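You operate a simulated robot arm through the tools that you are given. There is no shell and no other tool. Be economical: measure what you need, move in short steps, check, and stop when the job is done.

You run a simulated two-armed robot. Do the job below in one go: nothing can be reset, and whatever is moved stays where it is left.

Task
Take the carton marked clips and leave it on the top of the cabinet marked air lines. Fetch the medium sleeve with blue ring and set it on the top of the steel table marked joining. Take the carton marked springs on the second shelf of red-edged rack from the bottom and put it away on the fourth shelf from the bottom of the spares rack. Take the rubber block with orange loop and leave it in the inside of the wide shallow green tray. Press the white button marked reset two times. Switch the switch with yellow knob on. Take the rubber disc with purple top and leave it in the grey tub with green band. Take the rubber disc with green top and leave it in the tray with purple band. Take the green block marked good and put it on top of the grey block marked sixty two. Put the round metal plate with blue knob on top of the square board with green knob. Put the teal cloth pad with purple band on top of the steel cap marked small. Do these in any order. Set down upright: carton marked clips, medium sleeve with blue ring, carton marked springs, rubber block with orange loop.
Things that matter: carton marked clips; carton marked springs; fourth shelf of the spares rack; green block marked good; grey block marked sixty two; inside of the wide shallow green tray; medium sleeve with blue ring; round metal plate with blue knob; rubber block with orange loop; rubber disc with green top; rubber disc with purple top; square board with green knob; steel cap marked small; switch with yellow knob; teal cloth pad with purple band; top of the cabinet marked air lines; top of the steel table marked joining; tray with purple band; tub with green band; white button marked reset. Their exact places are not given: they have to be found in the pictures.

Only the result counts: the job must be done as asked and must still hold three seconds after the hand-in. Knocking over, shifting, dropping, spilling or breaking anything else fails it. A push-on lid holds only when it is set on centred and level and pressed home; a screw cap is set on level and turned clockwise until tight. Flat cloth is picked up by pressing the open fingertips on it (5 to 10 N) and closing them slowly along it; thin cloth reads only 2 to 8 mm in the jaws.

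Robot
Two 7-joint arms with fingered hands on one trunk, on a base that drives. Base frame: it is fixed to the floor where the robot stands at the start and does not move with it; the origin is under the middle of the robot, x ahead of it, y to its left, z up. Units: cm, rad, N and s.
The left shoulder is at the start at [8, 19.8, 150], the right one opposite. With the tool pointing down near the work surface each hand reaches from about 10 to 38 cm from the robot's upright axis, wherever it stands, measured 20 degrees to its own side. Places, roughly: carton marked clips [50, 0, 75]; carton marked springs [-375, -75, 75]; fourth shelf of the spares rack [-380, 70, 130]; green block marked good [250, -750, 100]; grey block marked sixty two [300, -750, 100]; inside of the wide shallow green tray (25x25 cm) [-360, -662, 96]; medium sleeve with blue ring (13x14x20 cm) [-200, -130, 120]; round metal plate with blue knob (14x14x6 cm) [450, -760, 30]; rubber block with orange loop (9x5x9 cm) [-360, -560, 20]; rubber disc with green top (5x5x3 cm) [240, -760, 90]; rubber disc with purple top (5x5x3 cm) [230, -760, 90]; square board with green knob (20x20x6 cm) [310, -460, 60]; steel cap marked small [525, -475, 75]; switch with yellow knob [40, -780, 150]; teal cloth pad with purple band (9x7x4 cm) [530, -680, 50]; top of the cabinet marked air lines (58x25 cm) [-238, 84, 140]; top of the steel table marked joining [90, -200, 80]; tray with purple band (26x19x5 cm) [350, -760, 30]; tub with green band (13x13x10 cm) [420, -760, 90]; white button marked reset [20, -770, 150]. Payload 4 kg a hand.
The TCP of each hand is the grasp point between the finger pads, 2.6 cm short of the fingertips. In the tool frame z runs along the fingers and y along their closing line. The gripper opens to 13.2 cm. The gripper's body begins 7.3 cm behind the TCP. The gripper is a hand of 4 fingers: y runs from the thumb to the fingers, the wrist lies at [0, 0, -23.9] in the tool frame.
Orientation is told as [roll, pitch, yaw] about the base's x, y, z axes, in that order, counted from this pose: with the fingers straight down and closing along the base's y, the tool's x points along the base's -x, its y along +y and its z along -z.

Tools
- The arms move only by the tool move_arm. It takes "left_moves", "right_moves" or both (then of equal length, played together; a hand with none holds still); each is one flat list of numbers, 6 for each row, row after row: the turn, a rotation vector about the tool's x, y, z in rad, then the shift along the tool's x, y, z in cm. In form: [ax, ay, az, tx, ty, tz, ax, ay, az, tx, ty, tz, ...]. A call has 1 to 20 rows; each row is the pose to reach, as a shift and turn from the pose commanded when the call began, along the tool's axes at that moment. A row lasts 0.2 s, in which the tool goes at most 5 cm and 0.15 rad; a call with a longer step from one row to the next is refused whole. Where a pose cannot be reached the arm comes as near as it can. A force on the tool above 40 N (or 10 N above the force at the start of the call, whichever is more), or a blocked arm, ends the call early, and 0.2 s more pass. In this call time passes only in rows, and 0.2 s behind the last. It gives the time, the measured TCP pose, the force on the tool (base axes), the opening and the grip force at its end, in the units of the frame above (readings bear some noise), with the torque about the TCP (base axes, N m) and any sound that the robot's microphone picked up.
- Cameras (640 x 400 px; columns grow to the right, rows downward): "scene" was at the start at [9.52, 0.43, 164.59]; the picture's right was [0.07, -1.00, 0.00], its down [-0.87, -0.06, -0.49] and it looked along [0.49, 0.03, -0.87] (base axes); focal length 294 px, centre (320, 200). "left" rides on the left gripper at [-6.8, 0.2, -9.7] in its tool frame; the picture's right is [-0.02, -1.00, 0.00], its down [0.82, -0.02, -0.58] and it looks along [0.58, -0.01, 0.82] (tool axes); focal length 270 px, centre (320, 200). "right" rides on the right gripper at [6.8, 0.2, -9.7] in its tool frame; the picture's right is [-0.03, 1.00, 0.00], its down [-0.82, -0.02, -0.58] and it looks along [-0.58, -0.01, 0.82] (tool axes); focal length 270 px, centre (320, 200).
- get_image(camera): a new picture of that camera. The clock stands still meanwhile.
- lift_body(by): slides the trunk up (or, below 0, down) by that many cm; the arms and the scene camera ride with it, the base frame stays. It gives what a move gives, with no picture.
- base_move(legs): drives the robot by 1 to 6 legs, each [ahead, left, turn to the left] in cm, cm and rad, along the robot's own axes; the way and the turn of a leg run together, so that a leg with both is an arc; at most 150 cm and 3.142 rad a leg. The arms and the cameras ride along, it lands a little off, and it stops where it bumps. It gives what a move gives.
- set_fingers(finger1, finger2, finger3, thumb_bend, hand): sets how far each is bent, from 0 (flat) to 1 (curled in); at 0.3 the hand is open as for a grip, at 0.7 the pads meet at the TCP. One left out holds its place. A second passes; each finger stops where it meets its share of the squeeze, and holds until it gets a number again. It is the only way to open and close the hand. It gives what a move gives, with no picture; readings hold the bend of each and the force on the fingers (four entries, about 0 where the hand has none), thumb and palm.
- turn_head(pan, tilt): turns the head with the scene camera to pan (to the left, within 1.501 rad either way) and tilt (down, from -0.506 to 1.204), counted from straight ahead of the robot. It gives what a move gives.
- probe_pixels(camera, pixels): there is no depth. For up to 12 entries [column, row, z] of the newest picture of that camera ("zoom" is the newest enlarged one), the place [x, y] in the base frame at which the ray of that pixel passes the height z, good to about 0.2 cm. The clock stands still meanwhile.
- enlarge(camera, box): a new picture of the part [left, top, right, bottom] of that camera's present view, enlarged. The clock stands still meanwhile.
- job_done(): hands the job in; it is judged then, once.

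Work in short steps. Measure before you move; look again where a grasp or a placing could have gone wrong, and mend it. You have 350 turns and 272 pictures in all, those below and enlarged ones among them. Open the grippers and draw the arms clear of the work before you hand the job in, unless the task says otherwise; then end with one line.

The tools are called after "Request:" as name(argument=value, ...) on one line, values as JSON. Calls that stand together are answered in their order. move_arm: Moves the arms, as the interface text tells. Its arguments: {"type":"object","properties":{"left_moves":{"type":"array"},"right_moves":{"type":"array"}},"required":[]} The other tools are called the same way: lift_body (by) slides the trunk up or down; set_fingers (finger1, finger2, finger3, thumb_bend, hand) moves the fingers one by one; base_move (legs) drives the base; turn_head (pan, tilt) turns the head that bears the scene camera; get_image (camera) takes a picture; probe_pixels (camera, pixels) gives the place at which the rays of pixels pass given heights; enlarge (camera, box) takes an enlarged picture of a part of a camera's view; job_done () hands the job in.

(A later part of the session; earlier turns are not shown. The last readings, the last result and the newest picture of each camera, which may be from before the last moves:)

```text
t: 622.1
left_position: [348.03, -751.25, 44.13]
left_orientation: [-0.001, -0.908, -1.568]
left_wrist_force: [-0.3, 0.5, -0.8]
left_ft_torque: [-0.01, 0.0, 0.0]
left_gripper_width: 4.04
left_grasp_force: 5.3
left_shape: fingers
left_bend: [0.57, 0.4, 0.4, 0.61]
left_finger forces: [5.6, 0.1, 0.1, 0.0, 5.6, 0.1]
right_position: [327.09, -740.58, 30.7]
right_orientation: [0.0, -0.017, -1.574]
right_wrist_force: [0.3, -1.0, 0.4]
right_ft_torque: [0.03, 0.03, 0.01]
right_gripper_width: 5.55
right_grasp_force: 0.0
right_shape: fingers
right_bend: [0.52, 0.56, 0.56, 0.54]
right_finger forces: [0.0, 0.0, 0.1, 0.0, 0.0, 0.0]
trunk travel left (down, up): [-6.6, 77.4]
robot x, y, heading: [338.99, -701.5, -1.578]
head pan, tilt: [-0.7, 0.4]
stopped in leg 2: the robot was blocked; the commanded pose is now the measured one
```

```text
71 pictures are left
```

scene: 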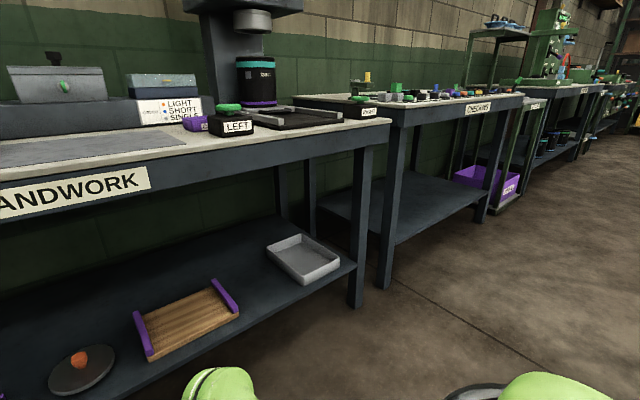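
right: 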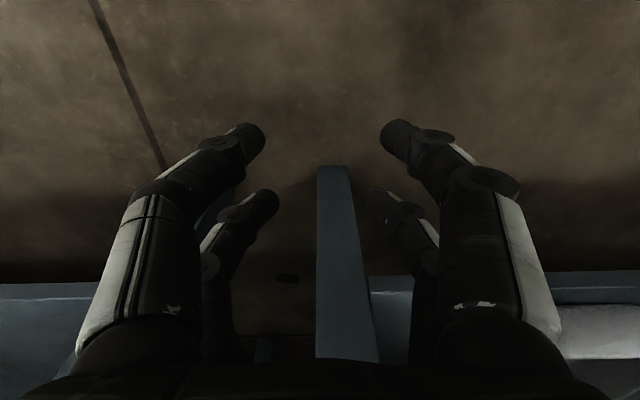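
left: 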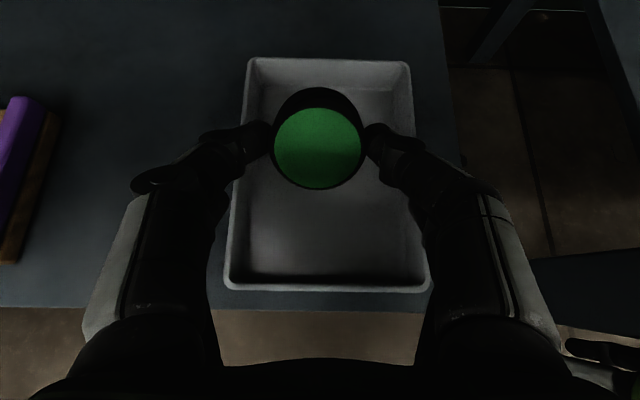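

The right hand met the table leg and stopped the base; the left hand is already over the tray. I lower the disc into it.

Request:
move_arm(left_moves=[0, 0, 0, 2.4, 0, 1.8, 0, 0, 0, 4.7, 0, 3.7, 0, 0, 0, 6.7, 0, 5.2])

Request:
move_arm(left_moves=[0, 0, 0, 0.8, 0, 0.6])

Request:
get_image(camera="left")

```text
t: 622.9
left_position: [348.01, -751.15, 35.77]
left_orientation: [-0.003, -0.912, -1.567]
left_wrist_force: [-0.2, -0.4, -0.7]
left_ft_torque: [0.0, -0.01, 0.01]
left_gripper_width: 4.04
left_grasp_force: 5.6
left_shape: fingers
left_bend: [0.57, 0.4, 0.4, 0.61]
left_finger forces: [5.7, 0.0, 0.0, 0.0, 5.6, 0.1]
right_position: [326.91, -740.44, 30.67]
right_orientation: [-0.002, -0.017, -1.575]
right_wrist_force: [0.2, -0.8, -0.6]
right_ft_torque: [0.01, 0.01, -0.02]
right_gripper_width: 5.55
right_grasp_force: 0.0
right_shape: fingers
right_bend: [0.52, 0.56, 0.56, 0.54]
right_finger forces: [0.0, 0.0, 0.0, 0.1, 0.0, 0.1]
trunk travel left (down, up): [-6.6, 77.4]
robot x, y, heading: [338.84, -701.44, -1.569]
head pan, tilt: [-0.7, 0.4]
```

```text
t: 623.3
left_position: [348.13, -751.15, 34.81]
left_orientation: [-0.004, -0.91, -1.564]
left_wrist_force: [0.0, -0.4, -0.7]
left_ft_torque: [0.0, 0.01, 0.02]
left_gripper_width: 4.04
left_grasp_force: 6.0
left_shape: fingers
left_bend: [0.57, 0.4, 0.4, 0.61]
left_finger forces: [5.6, 0.0, 0.1, 0.1, 5.6, 0.0]
right_position: [326.95, -740.53, 30.65]
right_orientation: [-0.001, -0.019, -1.572]
right_wrist_force: [0.0, 0.3, -0.5]
right_ft_torque: [-0.02, -0.01, 0.01]
right_gripper_width: 5.55
right_grasp_force: 0.0
right_shape: fingers
right_bend: [0.52, 0.56, 0.56, 0.54]
right_finger forces: [0.0, 0.1, 0.0, 0.0, 0.0, 0.0]
trunk travel left (down, up): [-6.6, 77.4]
robot x, y, heading: [339.05, -702.1, -1.572]
head pan, tilt: [-0.7, 0.4]
```

```text
70 pictures are left
```

left: 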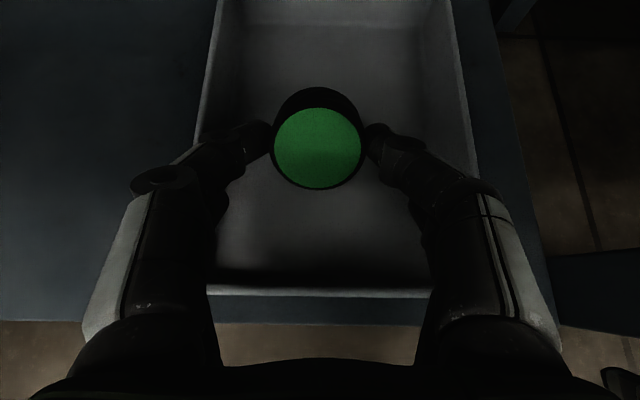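

Request:
set_fingers(hand="left", finger1=0.48, thumb_bend=0.52)

Request:
move_arm(left_moves=[0, 0, 0, -2.4, 0, -1.8, 0, 0, 0, -4.7, 0, -3.7, 0, 0, 0, -6.7, 0, -5.2])

Request:
get_image(camera="left")

```text
t: 624.3
left_position: [348.03, -751.23, 34.71]
left_orientation: [-0.001, -0.911, -1.568]
left_wrist_force: [-0.4, 0.3, -0.1]
left_ft_torque: [0.0, 0.0, 0.01]
left_gripper_width: 6.54
left_grasp_force: 0.0
left_shape: fingers
left_bend: [0.48, 0.4, 0.4, 0.52]
left_finger forces: [0.1, 0.0, 0.1, 0.1, 0.0, 0.0]
right_position: [326.83, -740.52, 30.65]
right_orientation: [0.0, -0.016, -1.572]
right_wrist_force: [-0.8, -0.6, -0.8]
right_ft_torque: [-0.04, -0.02, -0.03]
right_gripper_width: 5.55
right_grasp_force: 0.1
right_shape: fingers
right_bend: [0.52, 0.56, 0.56, 0.54]
right_finger forces: [0.0, 0.0, 0.0, 0.0, 0.0, 0.0]
trunk travel left (down, up): [-6.6, 77.4]
robot x, y, heading: [338.58, -701.62, -1.57]
head pan, tilt: [-0.7, 0.4]
```

```text
t: 625.1
left_position: [347.98, -751.18, 43.37]
left_orientation: [-0.001, -0.912, -1.566]
left_wrist_force: [-1.2, -0.2, -0.3]
left_ft_torque: [0.0, 0.02, -0.04]
left_gripper_width: 6.52
left_grasp_force: 0.0
left_shape: fingers
left_bend: [0.48, 0.4, 0.4, 0.52]
left_finger forces: [0.1, 0.0, 0.0, 0.0, 0.1, 0.0]
right_position: [327.01, -740.58, 30.55]
right_orientation: [-0.002, -0.017, -1.575]
right_wrist_force: [-1.2, -0.5, 0.0]
right_ft_torque: [0.02, 0.0, 0.01]
right_gripper_width: 5.52
right_grasp_force: 0.0
right_shape: fingers
right_bend: [0.52, 0.56, 0.56, 0.54]
right_finger forces: [0.0, 0.1, 0.0, 0.0, 0.1, 0.0]
trunk travel left (down, up): [-6.6, 77.4]
robot x, y, heading: [338.9, -701.81, -1.57]
head pan, tilt: [-0.7, 0.4]
```

```text
69 pictures are left
```

left: 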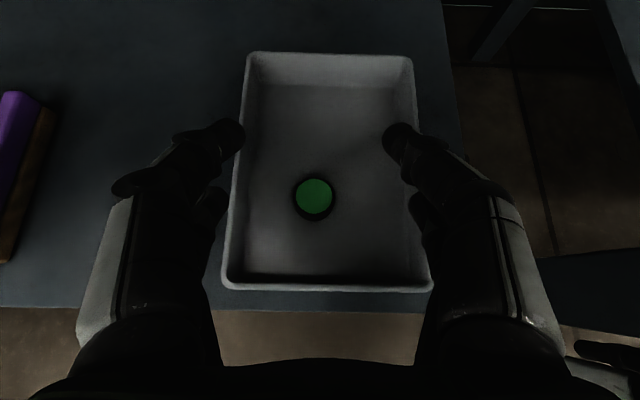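

Green disc is in the tray. Next the round plate with blue knob at about (453,-755). I back out, lift the right hand out of the way and shift left.

Request:
base_move(legs=[[-25, 0, 0]])

Request:
move_arm(right_moves=[0, 0, 0, 2, 0, -4, 0, 0, 0, 4, 0, -8, 0, 0, 0, 6, 0, -12, 0, 0, 0, 8, 0, -14])

Request:
base_move(legs=[[0, 105, 0], [12, 0, 0]])

Request:
get_image(camera="left")

```text
t: 625.8
left_position: [347.89, -751.18, 42.94]
left_orientation: [-0.001, -0.904, -1.567]
left_wrist_force: [0.1, 0.5, -0.4]
left_ft_torque: [-0.01, -0.04, -0.02]
left_gripper_width: 6.55
left_grasp_force: 0.0
left_shape: fingers
left_bend: [0.48, 0.4, 0.4, 0.52]
left_finger forces: [0.1, 0.1, 0.0, 0.1, 0.0, 0.0]
right_position: [327.09, -740.53, 30.62]
right_orientation: [0.001, -0.018, -1.573]
right_wrist_force: [0.0, -0.3, -0.7]
right_ft_torque: [0.0, 0.02, -0.01]
right_gripper_width: 5.54
right_grasp_force: 0.1
right_shape: fingers
right_bend: [0.52, 0.56, 0.56, 0.54]
right_finger forces: [0.1, 0.0, 0.0, 0.0, 0.0, 0.0]
trunk travel left (down, up): [-6.6, 77.4]
robot x, y, heading: [338.74, -701.38, -1.575]
head pan, tilt: [-0.7, 0.4]
stopped in leg 1: the robot was blocked; the commanded pose is now the measured one
```

```text
t: 626.8
left_position: [347.97, -751.25, 42.96]
left_orientation: [0.0, -0.902, -1.567]
left_wrist_force: [0.8, -0.5, -0.1]
left_ft_torque: [-0.01, -0.05, 0.01]
left_gripper_width: 6.51
left_grasp_force: 0.1
left_shape: fingers
left_bend: [0.48, 0.4, 0.4, 0.52]
left_finger forces: [0.0, 0.0, 0.1, 0.1, 0.0, 0.1]
right_position: [326.52, -733.22, 33.63]
right_orientation: [0.001, -0.015, -1.573]
right_wrist_force: [0.8, 0.2, 0.0]
right_ft_torque: [-0.01, -0.01, 0.0]
right_gripper_width: 5.56
right_grasp_force: 0.2
right_shape: fingers
right_bend: [0.52, 0.56, 0.56, 0.54]
right_finger forces: [0.0, 0.1, 0.1, 0.0, 0.0, 0.0]
right hand out of reach, approached as far as the arm can: row 1, 2, 3, 4
trunk travel left (down, up): [-6.6, 77.4]
robot x, y, heading: [338.8, -701.67, -1.569]
head pan, tilt: [-0.7, 0.4]
```

```text
t: 633.0
left_position: [452.56, -763.09, 42.89]
left_orientation: [-0.003, -0.9, -1.56]
left_wrist_force: [0.5, -0.2, -0.1]
left_ft_torque: [0.02, -0.03, -0.01]
left_gripper_width: 6.55
left_grasp_force: 0.0
left_shape: fingers
left_bend: [0.48, 0.4, 0.4, 0.52]
left_finger forces: [0.0, 0.0, 0.0, 0.0, 0.0, 0.0]
right_position: [430.93, -745.01, 33.68]
right_orientation: [0.002, -0.014, -1.568]
right_wrist_force: [0.7, 0.8, 0.1]
right_ft_torque: [0.0, 0.0, 0.03]
right_gripper_width: 5.54
right_grasp_force: 0.0
right_shape: fingers
right_bend: [0.52, 0.56, 0.56, 0.54]
right_finger forces: [0.0, 0.0, 0.0, 0.0, 0.0, 0.0]
trunk travel left (down, up): [-6.6, 77.4]
robot x, y, heading: [442.8, -713.39, -1.563]
head pan, tilt: [-0.7, 0.4]
```

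```text
68 pictures are left
```

left: 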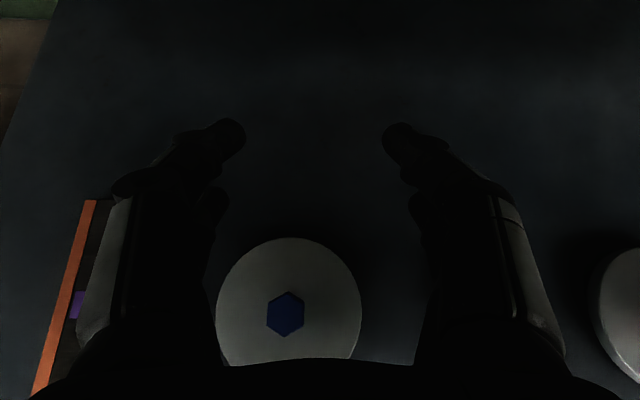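

The back leg was blocked, so the strafe ran over the shelf; I check that nothing was disturbed.

Request:
turn_head(pan=-0.3, tilt=0.6)

Request:
get_image(camera="scene")

```text
t: 633.8
left_position: [452.54, -763.21, 43.0]
left_orientation: [-0.001, -0.899, -1.561]
left_wrist_force: [-0.1, 0.1, 1.3]
left_ft_torque: [-0.04, -0.02, -0.02]
left_gripper_width: 6.56
left_grasp_force: 0.0
left_shape: fingers
left_bend: [0.48, 0.4, 0.4, 0.52]
left_finger forces: [0.1, 0.0, 0.0, 0.0, 0.1, 0.0]
right_position: [430.96, -744.9, 33.61]
right_orientation: [0.002, -0.015, -1.567]
right_wrist_force: [0.3, -0.1, 0.2]
right_ft_torque: [0.03, -0.02, 0.01]
right_gripper_width: 5.55
right_grasp_force: 0.1
right_shape: fingers
right_bend: [0.52, 0.56, 0.56, 0.54]
right_finger forces: [0.1, 0.0, 0.0, 0.0, 0.1, 0.0]
trunk travel left (down, up): [-6.6, 77.4]
robot x, y, heading: [443.18, -713.34, -1.564]
head pan, tilt: [-0.3, 0.6]
```

```text
67 pictures are left
```

scene: 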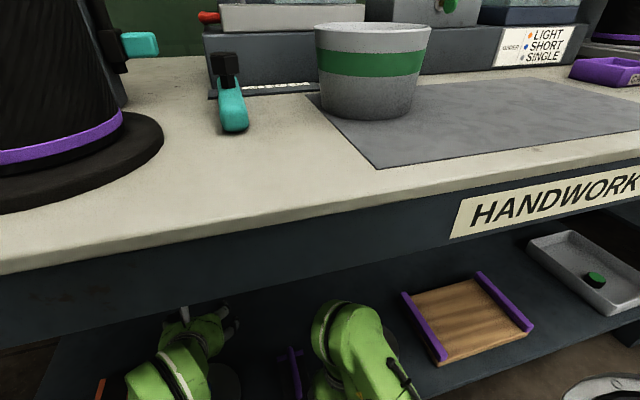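

Request:
probe_pixels(camera="left", pixels=[[285, 313, 34], [285, 313, 33], [218, 300, 29.5], [361, 300, 29.5], [290, 238, 29.5], [75, 305, 29]])

Request:
base_move(legs=[[-14, 0, 0]])

Request:
get_image(camera="left")

```text
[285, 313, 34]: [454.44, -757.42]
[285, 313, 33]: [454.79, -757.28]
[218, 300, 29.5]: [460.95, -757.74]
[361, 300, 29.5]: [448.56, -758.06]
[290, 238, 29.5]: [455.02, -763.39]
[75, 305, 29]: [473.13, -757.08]
```

```text
t: 635.2
left_position: [452.43, -748.95, 42.94]
left_orientation: [0.0, -0.901, -1.561]
left_wrist_force: [-0.3, 0.4, -0.4]
left_ft_torque: [-0.01, 0.03, 0.0]
left_gripper_width: 6.53
left_grasp_force: 0.0
left_shape: fingers
left_bend: [0.48, 0.4, 0.4, 0.52]
left_finger forces: [0.0, 0.1, 0.0, 0.1, 0.0, 0.1]
right_position: [430.93, -730.85, 33.71]
right_orientation: [0.002, -0.016, -1.568]
right_wrist_force: [0.0, -0.1, -0.4]
right_ft_torque: [-0.03, 0.0, 0.01]
right_gripper_width: 5.52
right_grasp_force: 0.0
right_shape: fingers
right_bend: [0.52, 0.56, 0.56, 0.54]
right_finger forces: [0.0, 0.0, 0.1, 0.1, 0.0, 0.0]
trunk travel left (down, up): [-6.6, 77.4]
robot x, y, heading: [443.24, -699.38, -1.567]
head pan, tilt: [-0.3, 0.6]
```

```text
66 pictures are left
```

left: 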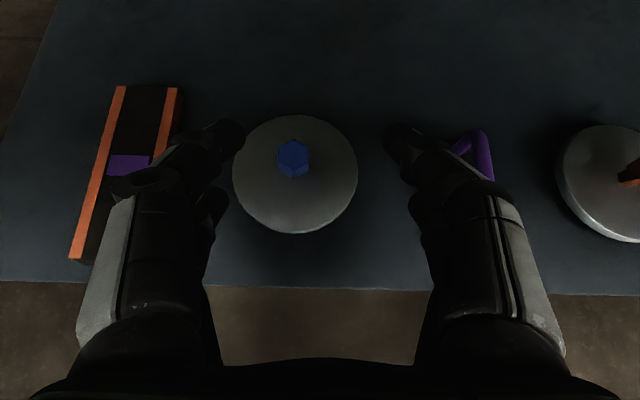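

Request:
enlarge(camera="left", box=[210, 90, 380, 250])

Request:
probe_pixels(camera="left", pixels=[[294, 153, 34], [294, 170, 32], [233, 172, 30], [358, 172, 30], [295, 115, 30], [295, 232, 30], [294, 153, 35], [489, 165, 35]])

```text
2.50 times, centred on (295, 170) of left
```

zoom: 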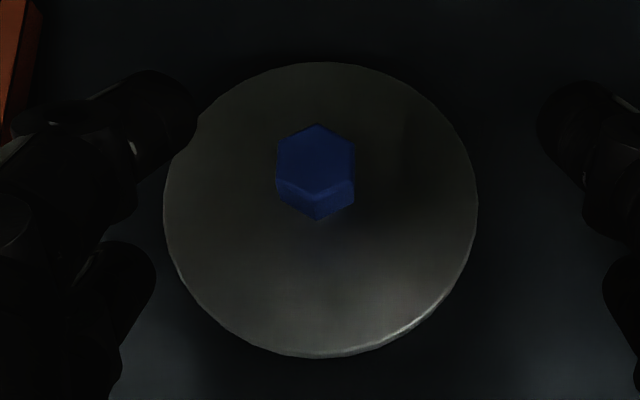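

```text
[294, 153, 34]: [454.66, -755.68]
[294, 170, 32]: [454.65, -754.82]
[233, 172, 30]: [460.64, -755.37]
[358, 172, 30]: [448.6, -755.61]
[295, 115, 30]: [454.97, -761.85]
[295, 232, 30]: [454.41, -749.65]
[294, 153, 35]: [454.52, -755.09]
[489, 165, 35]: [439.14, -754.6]
```

Knob centre is (454.6,-755.6), top z≈34. I pitch the hand steeper (+0.4) and narrow the fingers for gripping the knob.

Request:
move_arm(left_moves=[0, 0.13, 0, 0, 0, 0, 0, 0.26, 0, 0, 0, 0, 0, 0.4, 0, 0, 0, 0])

Request:
set_fingers(hand="left", finger1=0.52, finger2=0.52, finger3=0.52, thumb_bend=0.52)

Request:
get_image(camera="left")

```text
t: 636.0
left_position: [452.53, -748.92, 42.94]
left_orientation: [0.0, -0.499, -1.562]
left_wrist_force: [0.1, -0.1, 0.4]
left_ft_torque: [0.04, 0.01, -0.01]
left_gripper_width: 6.55
left_grasp_force: 0.0
left_shape: fingers
left_bend: [0.48, 0.4, 0.4, 0.52]
left_finger forces: [0.1, 0.0, 0.1, 0.1, 0.1, 0.1]
right_position: [430.78, -730.93, 33.63]
right_orientation: [0.002, -0.016, -1.568]
right_wrist_force: [0.3, -0.8, 0.0]
right_ft_torque: [0.05, -0.03, 0.04]
right_gripper_width: 5.54
right_grasp_force: 0.2
right_shape: fingers
right_bend: [0.52, 0.56, 0.56, 0.54]
right_finger forces: [0.0, 0.0, 0.0, 0.0, 0.0, 0.0]
trunk travel left (down, up): [-6.6, 77.4]
robot x, y, heading: [443.09, -699.57, -1.563]
head pan, tilt: [-0.3, 0.6]
```

```text
t: 637.0
left_position: [452.36, -748.93, 42.91]
left_orientation: [-0.001, -0.502, -1.561]
left_wrist_force: [-0.2, 1.0, -0.2]
left_ft_torque: [0.01, 0.01, -0.02]
left_gripper_width: 5.92
left_grasp_force: 0.1
left_shape: fingers
left_bend: [0.52, 0.52, 0.52, 0.52]
left_finger forces: [0.0, 0.0, 0.1, 0.0, 0.0, 0.0]
right_position: [430.88, -730.96, 33.65]
right_orientation: [0.003, -0.017, -1.568]
right_wrist_force: [-0.6, 0.2, 0.8]
right_ft_torque: [-0.01, 0.01, 0.02]
right_gripper_width: 5.52
right_grasp_force: 0.1
right_shape: fingers
right_bend: [0.52, 0.56, 0.56, 0.54]
right_finger forces: [0.1, 0.0, 0.1, 0.1, 0.0, 0.1]
trunk travel left (down, up): [-6.6, 77.4]
robot x, y, heading: [443.21, -699.78, -1.562]
head pan, tilt: [-0.3, 0.6]
```

```text
64 pictures are left
```

left: 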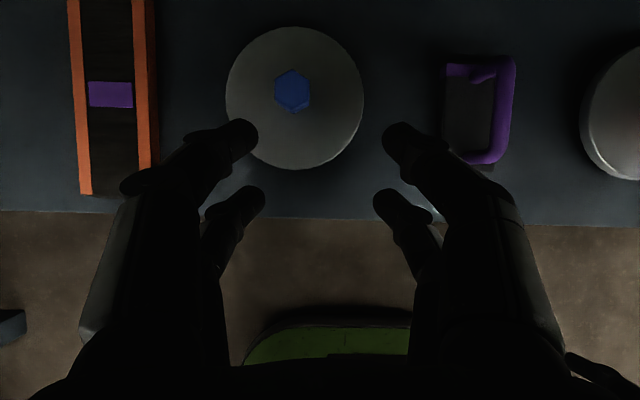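

Request:
probe_pixels(camera="left", pixels=[[292, 88, 34], [295, 98, 30], [226, 97, 30], [363, 97, 30], [295, 27, 30], [295, 169, 30]])

Request:
move_arm(left_moves=[0, 0, 0, -0.5, 1.1, 3, 0, 0, 0, -1, 2.2, 6, 0, 0, 0, -1.2, 2.2, 8])

Request:
get_image(camera="left")

```text
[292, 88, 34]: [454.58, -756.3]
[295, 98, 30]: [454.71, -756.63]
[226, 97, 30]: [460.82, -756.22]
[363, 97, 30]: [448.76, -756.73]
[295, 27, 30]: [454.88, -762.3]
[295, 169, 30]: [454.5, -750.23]
```

```text
t: 637.8
left_position: [454.73, -753.75, 36.26]
left_orientation: [-0.001, -0.502, -1.562]
left_wrist_force: [-0.5, 0.0, 1.0]
left_ft_torque: [0.02, -0.01, 0.01]
left_gripper_width: 5.95
left_grasp_force: 0.2
left_shape: fingers
left_bend: [0.52, 0.52, 0.52, 0.52]
left_finger forces: [0.1, 0.0, 0.0, 0.0, 0.1, 0.1]
right_position: [430.83, -730.9, 33.67]
right_orientation: [0.002, -0.016, -1.567]
right_wrist_force: [-1.2, -0.2, 0.5]
right_ft_torque: [-0.02, 0.0, -0.02]
right_gripper_width: 5.52
right_grasp_force: 0.0
right_shape: fingers
right_bend: [0.52, 0.56, 0.56, 0.54]
right_finger forces: [0.0, 0.0, 0.1, 0.0, 0.0, 0.1]
trunk travel left (down, up): [-6.6, 77.4]
robot x, y, heading: [442.82, -699.49, -1.562]
head pan, tilt: [-0.3, 0.6]
```

```text
63 pictures are left
```

left: 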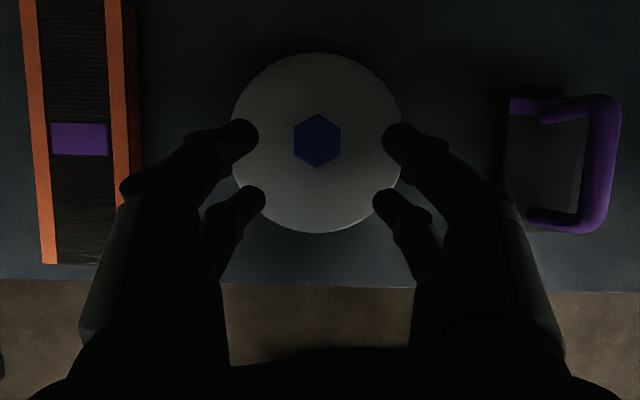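

The knob lines up with the upper finger pair; the lower pair suits it better at this tilt. I advance 3 cm and down 1.4 to put the knob between fingers 2 and 3.

Request:
move_arm(left_moves=[0, 0, 0, -2.4, 0, 0.9, 0, 0, 0, -2.05, 0, 2.5])

Request:
get_image(camera="left")

```text
t: 638.4
left_position: [454.82, -756.99, 35.23]
left_orientation: [-0.001, -0.5, -1.562]
left_wrist_force: [-0.4, 0.2, 0.3]
left_ft_torque: [0.01, -0.03, -0.02]
left_gripper_width: 5.92
left_grasp_force: 0.0
left_shape: fingers
left_bend: [0.52, 0.52, 0.52, 0.52]
left_finger forces: [0.0, 0.1, 0.0, 0.0, 0.0, 0.0]
right_position: [430.88, -730.99, 33.58]
right_orientation: [0.0, -0.016, -1.567]
right_wrist_force: [-0.7, -0.4, 0.6]
right_ft_torque: [0.0, 0.0, 0.03]
right_gripper_width: 5.5
right_grasp_force: 0.0
right_shape: fingers
right_bend: [0.52, 0.56, 0.56, 0.54]
right_finger forces: [0.0, 0.0, 0.1, 0.0, 0.0, 0.0]
trunk travel left (down, up): [-6.6, 77.4]
robot x, y, heading: [443.39, -699.34, -1.568]
head pan, tilt: [-0.3, 0.6]
```

```text
62 pictures are left
```

left: 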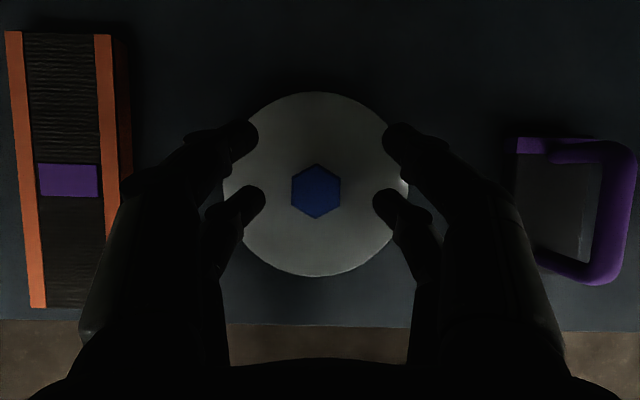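

Request:
move_arm(left_moves=[0, 0, 0, 0, 0, 0.6])

Request:
set_fingers(hand="left", finger2=0.72, finger3=0.72)

Request:
get_image(camera="left")

```text
t: 638.8
left_position: [454.68, -757.06, 34.72]
left_orientation: [-0.001, -0.5, -1.562]
left_wrist_force: [0.6, 0.7, 0.1]
left_ft_torque: [0.01, 0.0, -0.01]
left_gripper_width: 5.93
left_grasp_force: 0.1
left_shape: fingers
left_bend: [0.52, 0.52, 0.52, 0.52]
left_finger forces: [0.0, 0.0, 0.0, 0.0, 0.0, 0.1]
right_position: [430.9, -730.94, 33.68]
right_orientation: [0.002, -0.014, -1.566]
right_wrist_force: [-1.0, -0.8, -0.1]
right_ft_torque: [-0.02, -0.02, 0.0]
right_gripper_width: 5.53
right_grasp_force: 0.1
right_shape: fingers
right_bend: [0.52, 0.56, 0.56, 0.54]
right_finger forces: [0.1, 0.0, 0.0, 0.1, 0.0, 0.1]
trunk travel left (down, up): [-6.6, 77.4]
robot x, y, heading: [443.27, -699.57, -1.568]
head pan, tilt: [-0.3, 0.6]
```

```text
t: 639.8
left_position: [454.67, -757.17, 34.66]
left_orientation: [-0.001, -0.5, -1.562]
left_wrist_force: [0.0, -0.4, -0.5]
left_ft_torque: [-0.01, 0.0, -0.02]
left_gripper_width: 5.93
left_grasp_force: 0.2
left_shape: fingers
left_bend: [0.52, 0.71, 0.71, 0.52]
left_finger forces: [0.1, 0.1, 0.1, 0.0, 0.1, 0.0]
right_position: [430.86, -730.93, 33.65]
right_orientation: [0.002, -0.015, -1.566]
right_wrist_force: [-0.3, -0.1, 0.4]
right_ft_torque: [0.01, 0.01, -0.06]
right_gripper_width: 5.53
right_grasp_force: 0.0
right_shape: fingers
right_bend: [0.52, 0.56, 0.56, 0.54]
right_finger forces: [0.1, 0.0, 0.0, 0.0, 0.0, 0.0]
trunk travel left (down, up): [-6.6, 77.4]
robot x, y, heading: [443.32, -699.32, -1.567]
head pan, tilt: [-0.3, 0.6]
```

```text
61 pictures are left
```

left: 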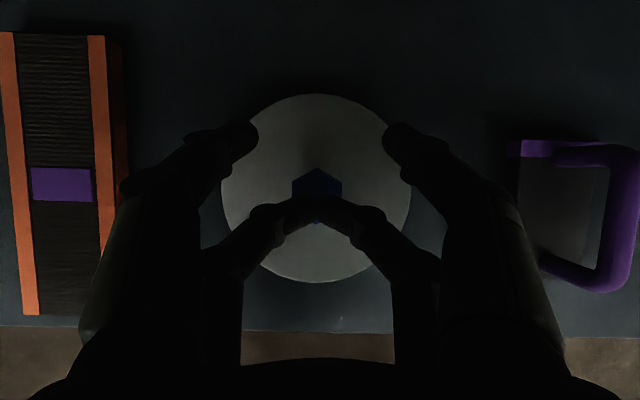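

Fingers closed above the knob without contact, so it's lower than assumed. I reopen, go down 2 cm and close again.

Request:
set_fingers(hand="left", finger2=0.52, finger3=0.52)

Request:
move_arm(left_moves=[0, 0, 0, 0, 0, 1, 0, 0, 0, 0.3, 0, 2])

Request:
set_fingers(hand="left", finger2=0.68, finger3=0.68)

Request:
get_image(camera="left")

```text
t: 640.8
left_position: [454.68, -757.12, 34.74]
left_orientation: [-0.001, -0.502, -1.561]
left_wrist_force: [-0.9, 0.5, -0.5]
left_ft_torque: [0.01, -0.01, -0.01]
left_gripper_width: 5.92
left_grasp_force: 0.1
left_shape: fingers
left_bend: [0.52, 0.52, 0.52, 0.52]
left_finger forces: [0.0, 0.1, 0.1, 0.1, 0.0, 0.0]
right_position: [430.78, -730.91, 33.67]
right_orientation: [0.001, -0.015, -1.566]
right_wrist_force: [-0.5, 0.7, 0.3]
right_ft_torque: [0.01, -0.04, 0.01]
right_gripper_width: 5.54
right_grasp_force: 0.0
right_shape: fingers
right_bend: [0.52, 0.56, 0.56, 0.54]
right_finger forces: [0.1, 0.0, 0.1, 0.0, 0.1, 0.1]
trunk travel left (down, up): [-6.6, 77.4]
robot x, y, heading: [443.19, -699.39, -1.566]
head pan, tilt: [-0.3, 0.6]
```

```text
t: 641.4
left_position: [454.78, -757.92, 32.86]
left_orientation: [-0.001, -0.5, -1.562]
left_wrist_force: [-0.2, -0.3, -0.7]
left_ft_torque: [0.0, -0.03, -0.02]
left_gripper_width: 5.95
left_grasp_force: 0.0
left_shape: fingers
left_bend: [0.52, 0.52, 0.52, 0.52]
left_finger forces: [0.0, 0.0, 0.0, 0.0, 0.0, 0.1]
right_position: [430.77, -730.71, 33.68]
right_orientation: [0.002, -0.016, -1.568]
right_wrist_force: [0.3, 0.0, 0.5]
right_ft_torque: [-0.05, -0.02, -0.01]
right_gripper_width: 5.5
right_grasp_force: 0.2
right_shape: fingers
right_bend: [0.52, 0.56, 0.56, 0.54]
right_finger forces: [0.0, 0.0, 0.0, 0.1, 0.1, 0.1]
trunk travel left (down, up): [-6.6, 77.4]
robot x, y, heading: [442.46, -699.62, -1.566]
head pan, tilt: [-0.3, 0.6]
```

```text
t: 642.4
left_position: [454.77, -757.79, 32.87]
left_orientation: [-0.001, -0.501, -1.56]
left_wrist_force: [1.6, -2.1, -0.1]
left_ft_torque: [-0.04, -0.05, -0.01]
left_gripper_width: 5.95
left_grasp_force: 4.8
left_shape: fingers
left_bend: [0.52, 0.61, 0.63, 0.52]
left_finger forces: [0.0, 5.3, 3.7, 0.0, 0.1, 0.1]
right_position: [430.78, -730.92, 33.57]
right_orientation: [0.003, -0.016, -1.567]
right_wrist_force: [0.3, -0.3, 0.1]
right_ft_torque: [0.0, 0.01, 0.01]
right_gripper_width: 5.52
right_grasp_force: 0.1
right_shape: fingers
right_bend: [0.52, 0.56, 0.56, 0.54]
right_finger forces: [0.0, 0.0, 0.0, 0.1, 0.1, 0.1]
trunk travel left (down, up): [-6.6, 77.4]
robot x, y, heading: [443.29, -699.3, -1.568]
head pan, tilt: [-0.3, 0.6]
```

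```text
60 pictures are left
```

left: 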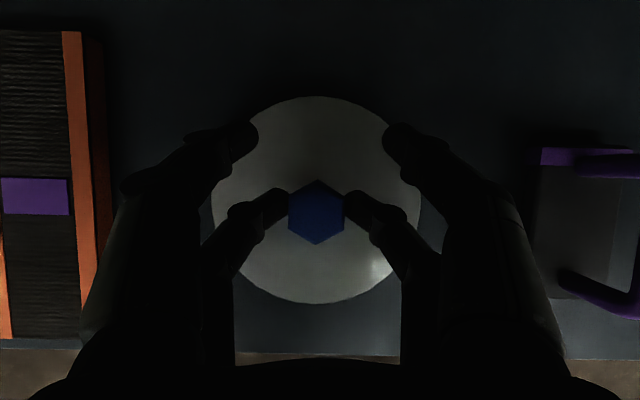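

Request:
set_fingers(hand="left", finger2=0.55, finger3=0.55)

Request:
move_arm(left_moves=[0, 0, 0, 0.86, 0, 0.35])

Request:
set_fingers(hand="left", finger2=0.9, finger3=0.9)

Request:
lift_body(by=1.5)

Request:
get_image(camera="left")

```text
t: 643.4
left_position: [454.79, -757.72, 32.89]
left_orientation: [-0.002, -0.5, -1.562]
left_wrist_force: [0.3, 0.2, 0.6]
left_ft_torque: [0.0, 0.02, -0.01]
left_gripper_width: 5.94
left_grasp_force: 0.1
left_shape: fingers
left_bend: [0.52, 0.55, 0.55, 0.52]
left_finger forces: [0.0, 0.1, 0.0, 0.0, 0.0, 0.1]
right_position: [430.77, -730.96, 33.62]
right_orientation: [0.004, -0.016, -1.566]
right_wrist_force: [0.4, -0.6, 0.6]
right_ft_torque: [0.0, -0.01, 0.02]
right_gripper_width: 5.54
right_grasp_force: 0.0
right_shape: fingers
right_bend: [0.52, 0.56, 0.56, 0.54]
right_finger forces: [0.1, 0.0, 0.0, 0.0, 0.0, 0.0]
trunk travel left (down, up): [-6.6, 77.4]
robot x, y, heading: [442.95, -699.33, -1.563]
head pan, tilt: [-0.3, 0.6]
```

```text
t: 643.8
left_position: [454.8, -757.21, 32.21]
left_orientation: [0.0, -0.503, -1.56]
left_wrist_force: [0.4, 0.1, 0.1]
left_ft_torque: [-0.04, 0.0, 0.01]
left_gripper_width: 5.94
left_grasp_force: 0.1
left_shape: fingers
left_bend: [0.52, 0.55, 0.55, 0.52]
left_finger forces: [0.0, 0.0, 0.0, 0.1, 0.0, 0.0]
right_position: [430.95, -730.98, 33.62]
right_orientation: [0.002, -0.016, -1.568]
right_wrist_force: [-0.3, -0.1, 0.4]
right_ft_torque: [-0.02, -0.01, -0.04]
right_gripper_width: 5.53
right_grasp_force: 0.0
right_shape: fingers
right_bend: [0.52, 0.56, 0.56, 0.54]
right_finger forces: [0.0, 0.0, 0.0, 0.0, 0.1, 0.0]
trunk travel left (down, up): [-6.6, 77.4]
robot x, y, heading: [442.84, -699.57, -1.571]
head pan, tilt: [-0.3, 0.6]
```

```text
t: 644.8
left_position: [454.82, -757.21, 32.12]
left_orientation: [0.0, -0.501, -1.562]
left_wrist_force: [0.4, 0.6, 0.4]
left_ft_torque: [0.01, -0.04, 0.0]
left_gripper_width: 5.91
left_grasp_force: 7.1
left_shape: fingers
left_bend: [0.52, 0.61, 0.63, 0.52]
left_finger forces: [0.0, 6.8, 6.3, 0.0, 0.0, 0.0]
right_position: [430.92, -730.87, 33.6]
right_orientation: [0.001, -0.016, -1.567]
right_wrist_force: [-0.1, 0.0, 0.0]
right_ft_torque: [0.0, 0.0, 0.02]
right_gripper_width: 5.52
right_grasp_force: 0.0
right_shape: fingers
right_bend: [0.52, 0.56, 0.56, 0.54]
right_finger forces: [0.0, 0.0, 0.0, 0.0, 0.0, 0.0]
trunk travel left (down, up): [-6.6, 77.4]
robot x, y, heading: [443.27, -699.16, -1.564]
head pan, tilt: [-0.3, 0.6]
```

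```text
t: 645.4
left_position: [454.75, -757.2, 33.44]
left_orientation: [-0.002, -0.498, -1.562]
left_wrist_force: [0.2, 0.0, -6.4]
left_ft_torque: [-0.04, 0.02, 0.02]
left_gripper_width: 5.91
left_grasp_force: 6.0
left_shape: fingers
left_bend: [0.52, 0.61, 0.63, 0.52]
left_finger forces: [0.0, 6.3, 6.3, 0.0, 0.1, 0.0]
right_position: [430.85, -731.07, 35.09]
right_orientation: [0.002, -0.015, -1.567]
right_wrist_force: [0.2, 0.0, 0.6]
right_ft_torque: [0.0, 0.0, 0.01]
right_gripper_width: 5.56
right_grasp_force: 0.1
right_shape: fingers
right_bend: [0.52, 0.56, 0.56, 0.54]
right_finger forces: [0.0, 0.1, 0.0, 0.0, 0.0, 0.0]
trunk travel left (down, up): [-8.1, 75.9]
robot x, y, heading: [443.13, -699.55, -1.565]
head pan, tilt: [-0.3, 0.6]
```

```text
59 pictures are left
```

left: 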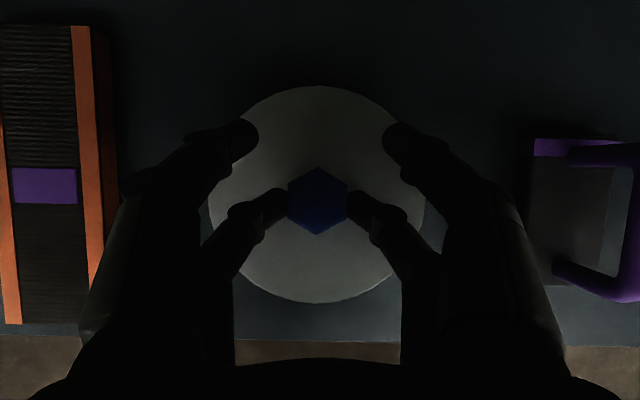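

Plate lifted (6.4 N), level. I raise slowly and back out of the shelf.

Request:
lift_body(by=6)

Request:
base_move(legs=[[-12, 0, 0]])

Request:
get_image(camera="left")

```text
t: 646.4
left_position: [454.69, -757.26, 39.5]
left_orientation: [-0.002, -0.5, -1.562]
left_wrist_force: [0.5, -0.4, -6.6]
left_ft_torque: [0.0, 0.03, 0.01]
left_gripper_width: 5.92
left_grasp_force: 6.3
left_shape: fingers
left_bend: [0.52, 0.61, 0.63, 0.52]
left_finger forces: [0.1, 6.3, 6.3, 0.0, 0.1, 0.1]
right_position: [430.95, -730.97, 41.09]
right_orientation: [0.002, -0.014, -1.568]
right_wrist_force: [0.7, -0.2, 0.5]
right_ft_torque: [0.0, 0.04, -0.01]
right_gripper_width: 5.54
right_grasp_force: 0.0
right_shape: fingers
right_bend: [0.52, 0.56, 0.56, 0.54]
right_finger forces: [0.1, 0.0, 0.0, 0.0, 0.0, 0.0]
trunk travel left (down, up): [-14.1, 69.9]
robot x, y, heading: [442.78, -699.27, -1.568]
head pan, tilt: [-0.3, 0.6]
```

```text
t: 647.6
left_position: [454.62, -745.16, 39.59]
left_orientation: [-0.003, -0.502, -1.559]
left_wrist_force: [0.1, 0.5, -6.2]
left_ft_torque: [0.02, -0.03, 0.02]
left_gripper_width: 5.94
left_grasp_force: 5.7
left_shape: fingers
left_bend: [0.52, 0.61, 0.63, 0.52]
left_finger forces: [0.0, 6.3, 6.4, 0.1, 0.0, 0.1]
right_position: [430.7, -718.9, 41.21]
right_orientation: [0.0, -0.015, -1.567]
right_wrist_force: [0.2, 0.4, -0.1]
right_ft_torque: [-0.07, 0.03, 0.0]
right_gripper_width: 5.53
right_grasp_force: 0.1
right_shape: fingers
right_bend: [0.52, 0.56, 0.56, 0.54]
right_finger forces: [0.0, 0.0, 0.1, 0.0, 0.1, 0.1]
trunk travel left (down, up): [-14.1, 69.9]
robot x, y, heading: [442.84, -687.48, -1.571]
head pan, tilt: [-0.3, 0.6]
```

```text
58 pictures are left
```

left: 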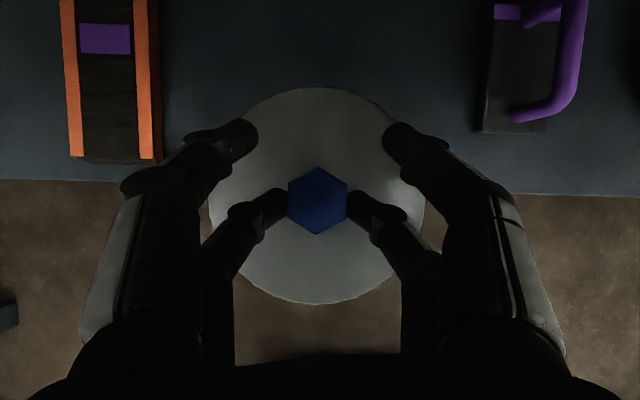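

Request:
base_move(legs=[[-20, 0, 0]])

Request:
lift_body(by=35)

Request:
lift_body(by=25)

Request:
turn_head(pan=-1.5, tilt=0.4)

Request:
get_image(camera="scene")

Request:
turn_head(pan=1.5, tilt=0.4)

Request:
get_image(camera="scene")

```text
t: 649.2
left_position: [454.53, -725.12, 39.69]
left_orientation: [-0.001, -0.501, -1.561]
left_wrist_force: [0.0, 0.4, -6.1]
left_ft_torque: [-0.01, 0.02, -0.01]
left_gripper_width: 5.95
left_grasp_force: 6.7
left_shape: fingers
left_bend: [0.52, 0.61, 0.63, 0.52]
left_finger forces: [0.0, 6.3, 6.3, 0.1, 0.0, 0.0]
right_position: [430.65, -699.03, 41.11]
right_orientation: [0.002, -0.016, -1.568]
right_wrist_force: [-0.5, 0.3, 0.3]
right_ft_torque: [-0.01, -0.01, -0.01]
right_gripper_width: 5.54
right_grasp_force: 0.1
right_shape: fingers
right_bend: [0.52, 0.56, 0.56, 0.54]
right_finger forces: [0.0, 0.0, 0.0, 0.1, 0.0, 0.0]
trunk travel left (down, up): [-14.1, 69.9]
robot x, y, heading: [442.95, -667.73, -1.561]
head pan, tilt: [-0.3, 0.6]
```

```text
t: 652.6
left_position: [454.52, -725.21, 74.48]
left_orientation: [-0.001, -0.498, -1.561]
left_wrist_force: [0.1, 0.2, -6.5]
left_ft_torque: [0.0, 0.0, 0.0]
left_gripper_width: 5.94
left_grasp_force: 6.6
left_shape: fingers
left_bend: [0.52, 0.61, 0.63, 0.52]
left_finger forces: [0.0, 6.3, 6.2, 0.0, 0.0, 0.0]
right_position: [430.78, -699.04, 76.13]
right_orientation: [0.001, -0.014, -1.567]
right_wrist_force: [-0.8, -0.1, 0.6]
right_ft_torque: [0.01, -0.02, -0.01]
right_gripper_width: 5.52
right_grasp_force: 0.0
right_shape: fingers
right_bend: [0.52, 0.56, 0.56, 0.54]
right_finger forces: [0.1, 0.1, 0.0, 0.0, 0.1, 0.0]
trunk travel left (down, up): [-49.1, 34.9]
robot x, y, heading: [442.79, -666.87, -1.564]
head pan, tilt: [-0.3, 0.6]
```

```text
t: 655.2
left_position: [454.54, -725.4, 99.54]
left_orientation: [-0.003, -0.499, -1.56]
left_wrist_force: [0.6, -1.0, -6.8]
left_ft_torque: [-0.01, 0.01, -0.01]
left_gripper_width: 5.94
left_grasp_force: 5.9
left_shape: fingers
left_bend: [0.52, 0.61, 0.63, 0.52]
left_finger forces: [0.1, 6.2, 6.2, 0.0, 0.0, 0.0]
right_position: [430.68, -698.91, 101.08]
right_orientation: [0.002, -0.015, -1.566]
right_wrist_force: [-0.5, 0.1, 0.5]
right_ft_torque: [0.0, 0.02, -0.03]
right_gripper_width: 5.52
right_grasp_force: 0.1
right_shape: fingers
right_bend: [0.52, 0.56, 0.56, 0.54]
right_finger forces: [0.0, 0.0, 0.1, 0.1, 0.0, 0.0]
trunk travel left (down, up): [-74.1, 9.9]
robot x, y, heading: [442.53, -667.25, -1.563]
head pan, tilt: [-0.3, 0.6]
```

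```text
t: 656.6
left_position: [454.61, -725.23, 99.52]
left_orientation: [-0.003, -0.5, -1.56]
left_wrist_force: [-0.9, -0.5, -7.6]
left_ft_torque: [0.01, 0.01, 0.0]
left_gripper_width: 5.93
left_grasp_force: 6.8
left_shape: fingers
left_bend: [0.52, 0.61, 0.63, 0.52]
left_finger forces: [0.1, 6.2, 6.2, 0.1, 0.0, 0.0]
right_position: [430.63, -699.05, 101.16]
right_orientation: [0.002, -0.014, -1.566]
right_wrist_force: [0.0, 0.6, 0.0]
right_ft_torque: [0.02, -0.01, 0.0]
right_gripper_width: 5.52
right_grasp_force: 0.1
right_shape: fingers
right_bend: [0.52, 0.56, 0.56, 0.54]
right_finger forces: [0.0, 0.0, 0.0, 0.1, 0.0, 0.0]
trunk travel left (down, up): [-74.1, 9.9]
robot x, y, heading: [443.03, -667.23, -1.561]
head pan, tilt: [-1.499, 0.4]
```

```text
57 pictures are left
```

scene: 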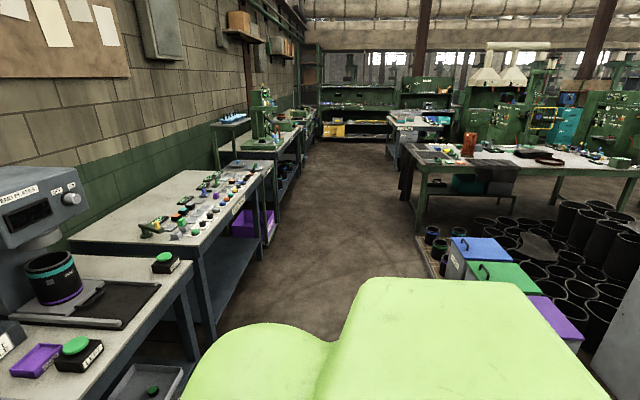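

```text
t: 659.2
left_position: [454.62, -725.24, 99.46]
left_orientation: [-0.001, -0.5, -1.56]
left_wrist_force: [-0.1, 0.1, -7.7]
left_ft_torque: [-0.02, 0.03, 0.01]
left_gripper_width: 5.94
left_grasp_force: 6.0
left_shape: fingers
left_bend: [0.52, 0.61, 0.63, 0.52]
left_finger forces: [0.1, 6.3, 6.2, 0.0, 0.1, 0.0]
right_position: [430.71, -699.13, 101.08]
right_orientation: [0.002, -0.015, -1.569]
right_wrist_force: [0.3, -0.3, -0.7]
right_ft_torque: [0.0, 0.01, 0.01]
right_gripper_width: 5.52
right_grasp_force: 0.2
right_shape: fingers
right_bend: [0.52, 0.56, 0.56, 0.54]
right_finger forces: [0.0, 0.0, 0.0, 0.1, 0.1, 0.0]
trunk travel left (down, up): [-74.1, 9.9]
robot x, y, heading: [442.54, -667.66, -1.561]
head pan, tilt: [1.499, 0.4]
```

```text
56 pictures are left
```

scene: 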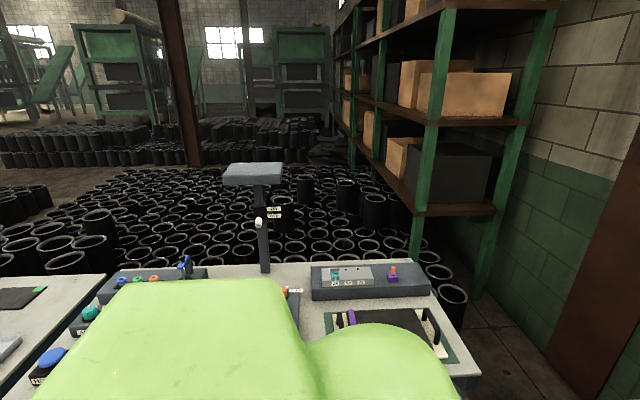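

Request:
base_move(legs=[[0, 0, -1.58]])

Request:
turn_head(pan=-0.9, tilt=0.35)

Request:
get_image(camera="scene")

```text
t: 663.5
left_position: [384.8, -678.1, 99.58]
left_orientation: [-0.003, -0.499, 3.135]
left_wrist_force: [-0.1, 0.0, -6.8]
left_ft_torque: [0.0, 0.01, -0.02]
left_gripper_width: 5.89
left_grasp_force: 6.1
left_shape: fingers
left_bend: [0.52, 0.61, 0.63, 0.52]
left_finger forces: [0.0, 6.0, 5.9, 0.1, 0.0, 0.0]
right_position: [411.35, -654.68, 101.19]
right_orientation: [0.002, -0.014, 3.13]
right_wrist_force: [0.5, -0.1, 0.6]
right_ft_torque: [-0.04, -0.02, -0.01]
right_gripper_width: 5.54
right_grasp_force: 0.1
right_shape: fingers
right_bend: [0.52, 0.56, 0.56, 0.54]
right_finger forces: [0.0, 0.0, 0.1, 0.1, 0.0, 0.0]
trunk travel left (down, up): [-74.1, 9.9]
robot x, y, heading: [442.99, -667.19, 3.129]
head pan, tilt: [1.499, 0.4]
```

```text
t: 665.7
left_position: [384.78, -678.12, 99.63]
left_orientation: [0.0, -0.501, 3.135]
left_wrist_force: [-0.3, -0.3, -6.9]
left_ft_torque: [0.03, 0.04, -0.01]
left_gripper_width: 5.91
left_grasp_force: 5.7
left_shape: fingers
left_bend: [0.52, 0.61, 0.63, 0.52]
left_finger forces: [0.0, 6.1, 5.9, 0.0, 0.0, 0.1]
right_position: [411.45, -654.76, 101.12]
right_orientation: [0.001, -0.014, 3.129]
right_wrist_force: [-0.2, 1.0, -0.3]
right_ft_torque: [0.04, 0.02, 0.01]
right_gripper_width: 5.54
right_grasp_force: 0.1
right_shape: fingers
right_bend: [0.52, 0.56, 0.56, 0.54]
right_finger forces: [0.0, 0.0, 0.0, 0.0, 0.1, 0.0]
trunk travel left (down, up): [-74.1, 9.9]
robot x, y, heading: [442.82, -667.27, 3.131]
head pan, tilt: [-0.901, 0.351]
```

```text
55 pictures are left
```

scene: 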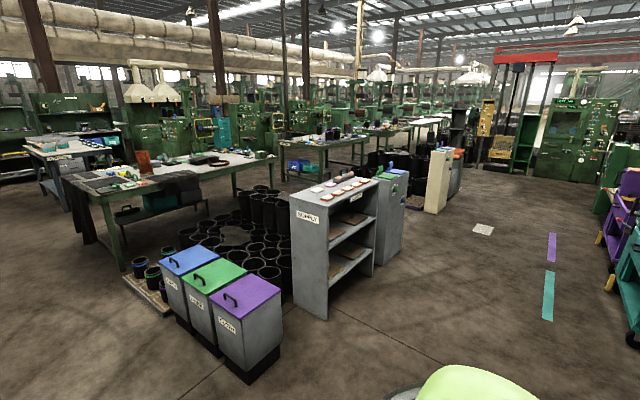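

Request:
base_move(legs=[[10, 0, 0], [0, -110, 0]])

Request:
turn_head(pan=-0.4, tilt=0.5)

Request:
get_image(camera="scene")

```text
t: 672.1
left_position: [376.11, -567.37, 99.44]
left_orientation: [-0.001, -0.499, 3.135]
left_wrist_force: [0.0, -0.6, -7.3]
left_ft_torque: [0.0, 0.01, -0.01]
left_gripper_width: 5.95
left_grasp_force: 5.8
left_shape: fingers
left_bend: [0.52, 0.61, 0.63, 0.52]
left_finger forces: [0.0, 5.9, 6.0, 0.0, 0.0, 0.0]
right_position: [402.64, -544.0, 101.12]
right_orientation: [0.0, -0.014, 3.128]
right_wrist_force: [-1.1, 0.0, -0.5]
right_ft_torque: [-0.01, -0.01, -0.04]
right_gripper_width: 5.52
right_grasp_force: 0.1
right_shape: fingers
right_bend: [0.52, 0.56, 0.56, 0.54]
right_finger forces: [0.1, 0.1, 0.0, 0.0, 0.0, 0.0]
trunk travel left (down, up): [-74.1, 9.9]
robot x, y, heading: [433.77, -556.79, 3.129]
head pan, tilt: [-0.901, 0.351]
```

```text
t: 673.0
left_position: [375.98, -567.37, 99.5]
left_orientation: [0.0, -0.499, 3.135]
left_wrist_force: [0.6, 0.4, -7.0]
left_ft_torque: [0.03, 0.05, 0.0]
left_gripper_width: 5.94
left_grasp_force: 6.1
left_shape: fingers
left_bend: [0.52, 0.61, 0.63, 0.52]
left_finger forces: [0.0, 6.0, 6.0, 0.0, 0.0, 0.0]
right_position: [402.57, -543.74, 101.03]
right_orientation: [0.003, -0.015, 3.127]
right_wrist_force: [0.8, -0.3, 0.8]
right_ft_torque: [0.0, -0.03, 0.01]
right_gripper_width: 5.51
right_grasp_force: 0.2
right_shape: fingers
right_bend: [0.52, 0.56, 0.56, 0.54]
right_finger forces: [0.0, 0.0, 0.0, 0.0, 0.1, 0.0]
trunk travel left (down, up): [-74.1, 9.9]
robot x, y, heading: [433.97, -556.7, 3.129]
head pan, tilt: [-0.4, 0.499]
```

```text
54 pictures are left
```

scene: 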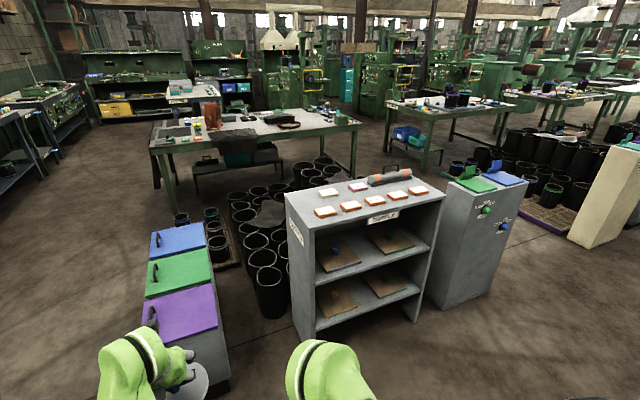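

Request:
enlarge(camera="scene", box=[280, 180, 460, 330])

Request:
probe_pixels(camera="scene", pixels=[[312, 335, 5], [420, 318, 0], [289, 200, 100], [446, 195, 100], [318, 285, 60], [430, 258, 60]])

```text
2.67 times, centred on (370, 255) of scene
```

zoom: 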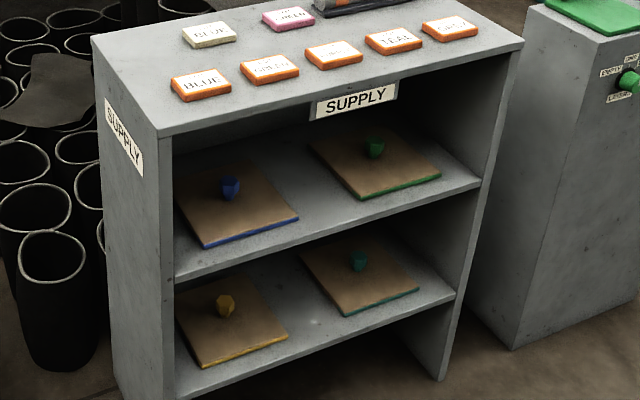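

```text
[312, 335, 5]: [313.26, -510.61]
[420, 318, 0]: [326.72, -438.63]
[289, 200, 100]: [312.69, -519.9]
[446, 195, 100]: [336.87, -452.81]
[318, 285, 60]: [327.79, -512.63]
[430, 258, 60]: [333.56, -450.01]
```

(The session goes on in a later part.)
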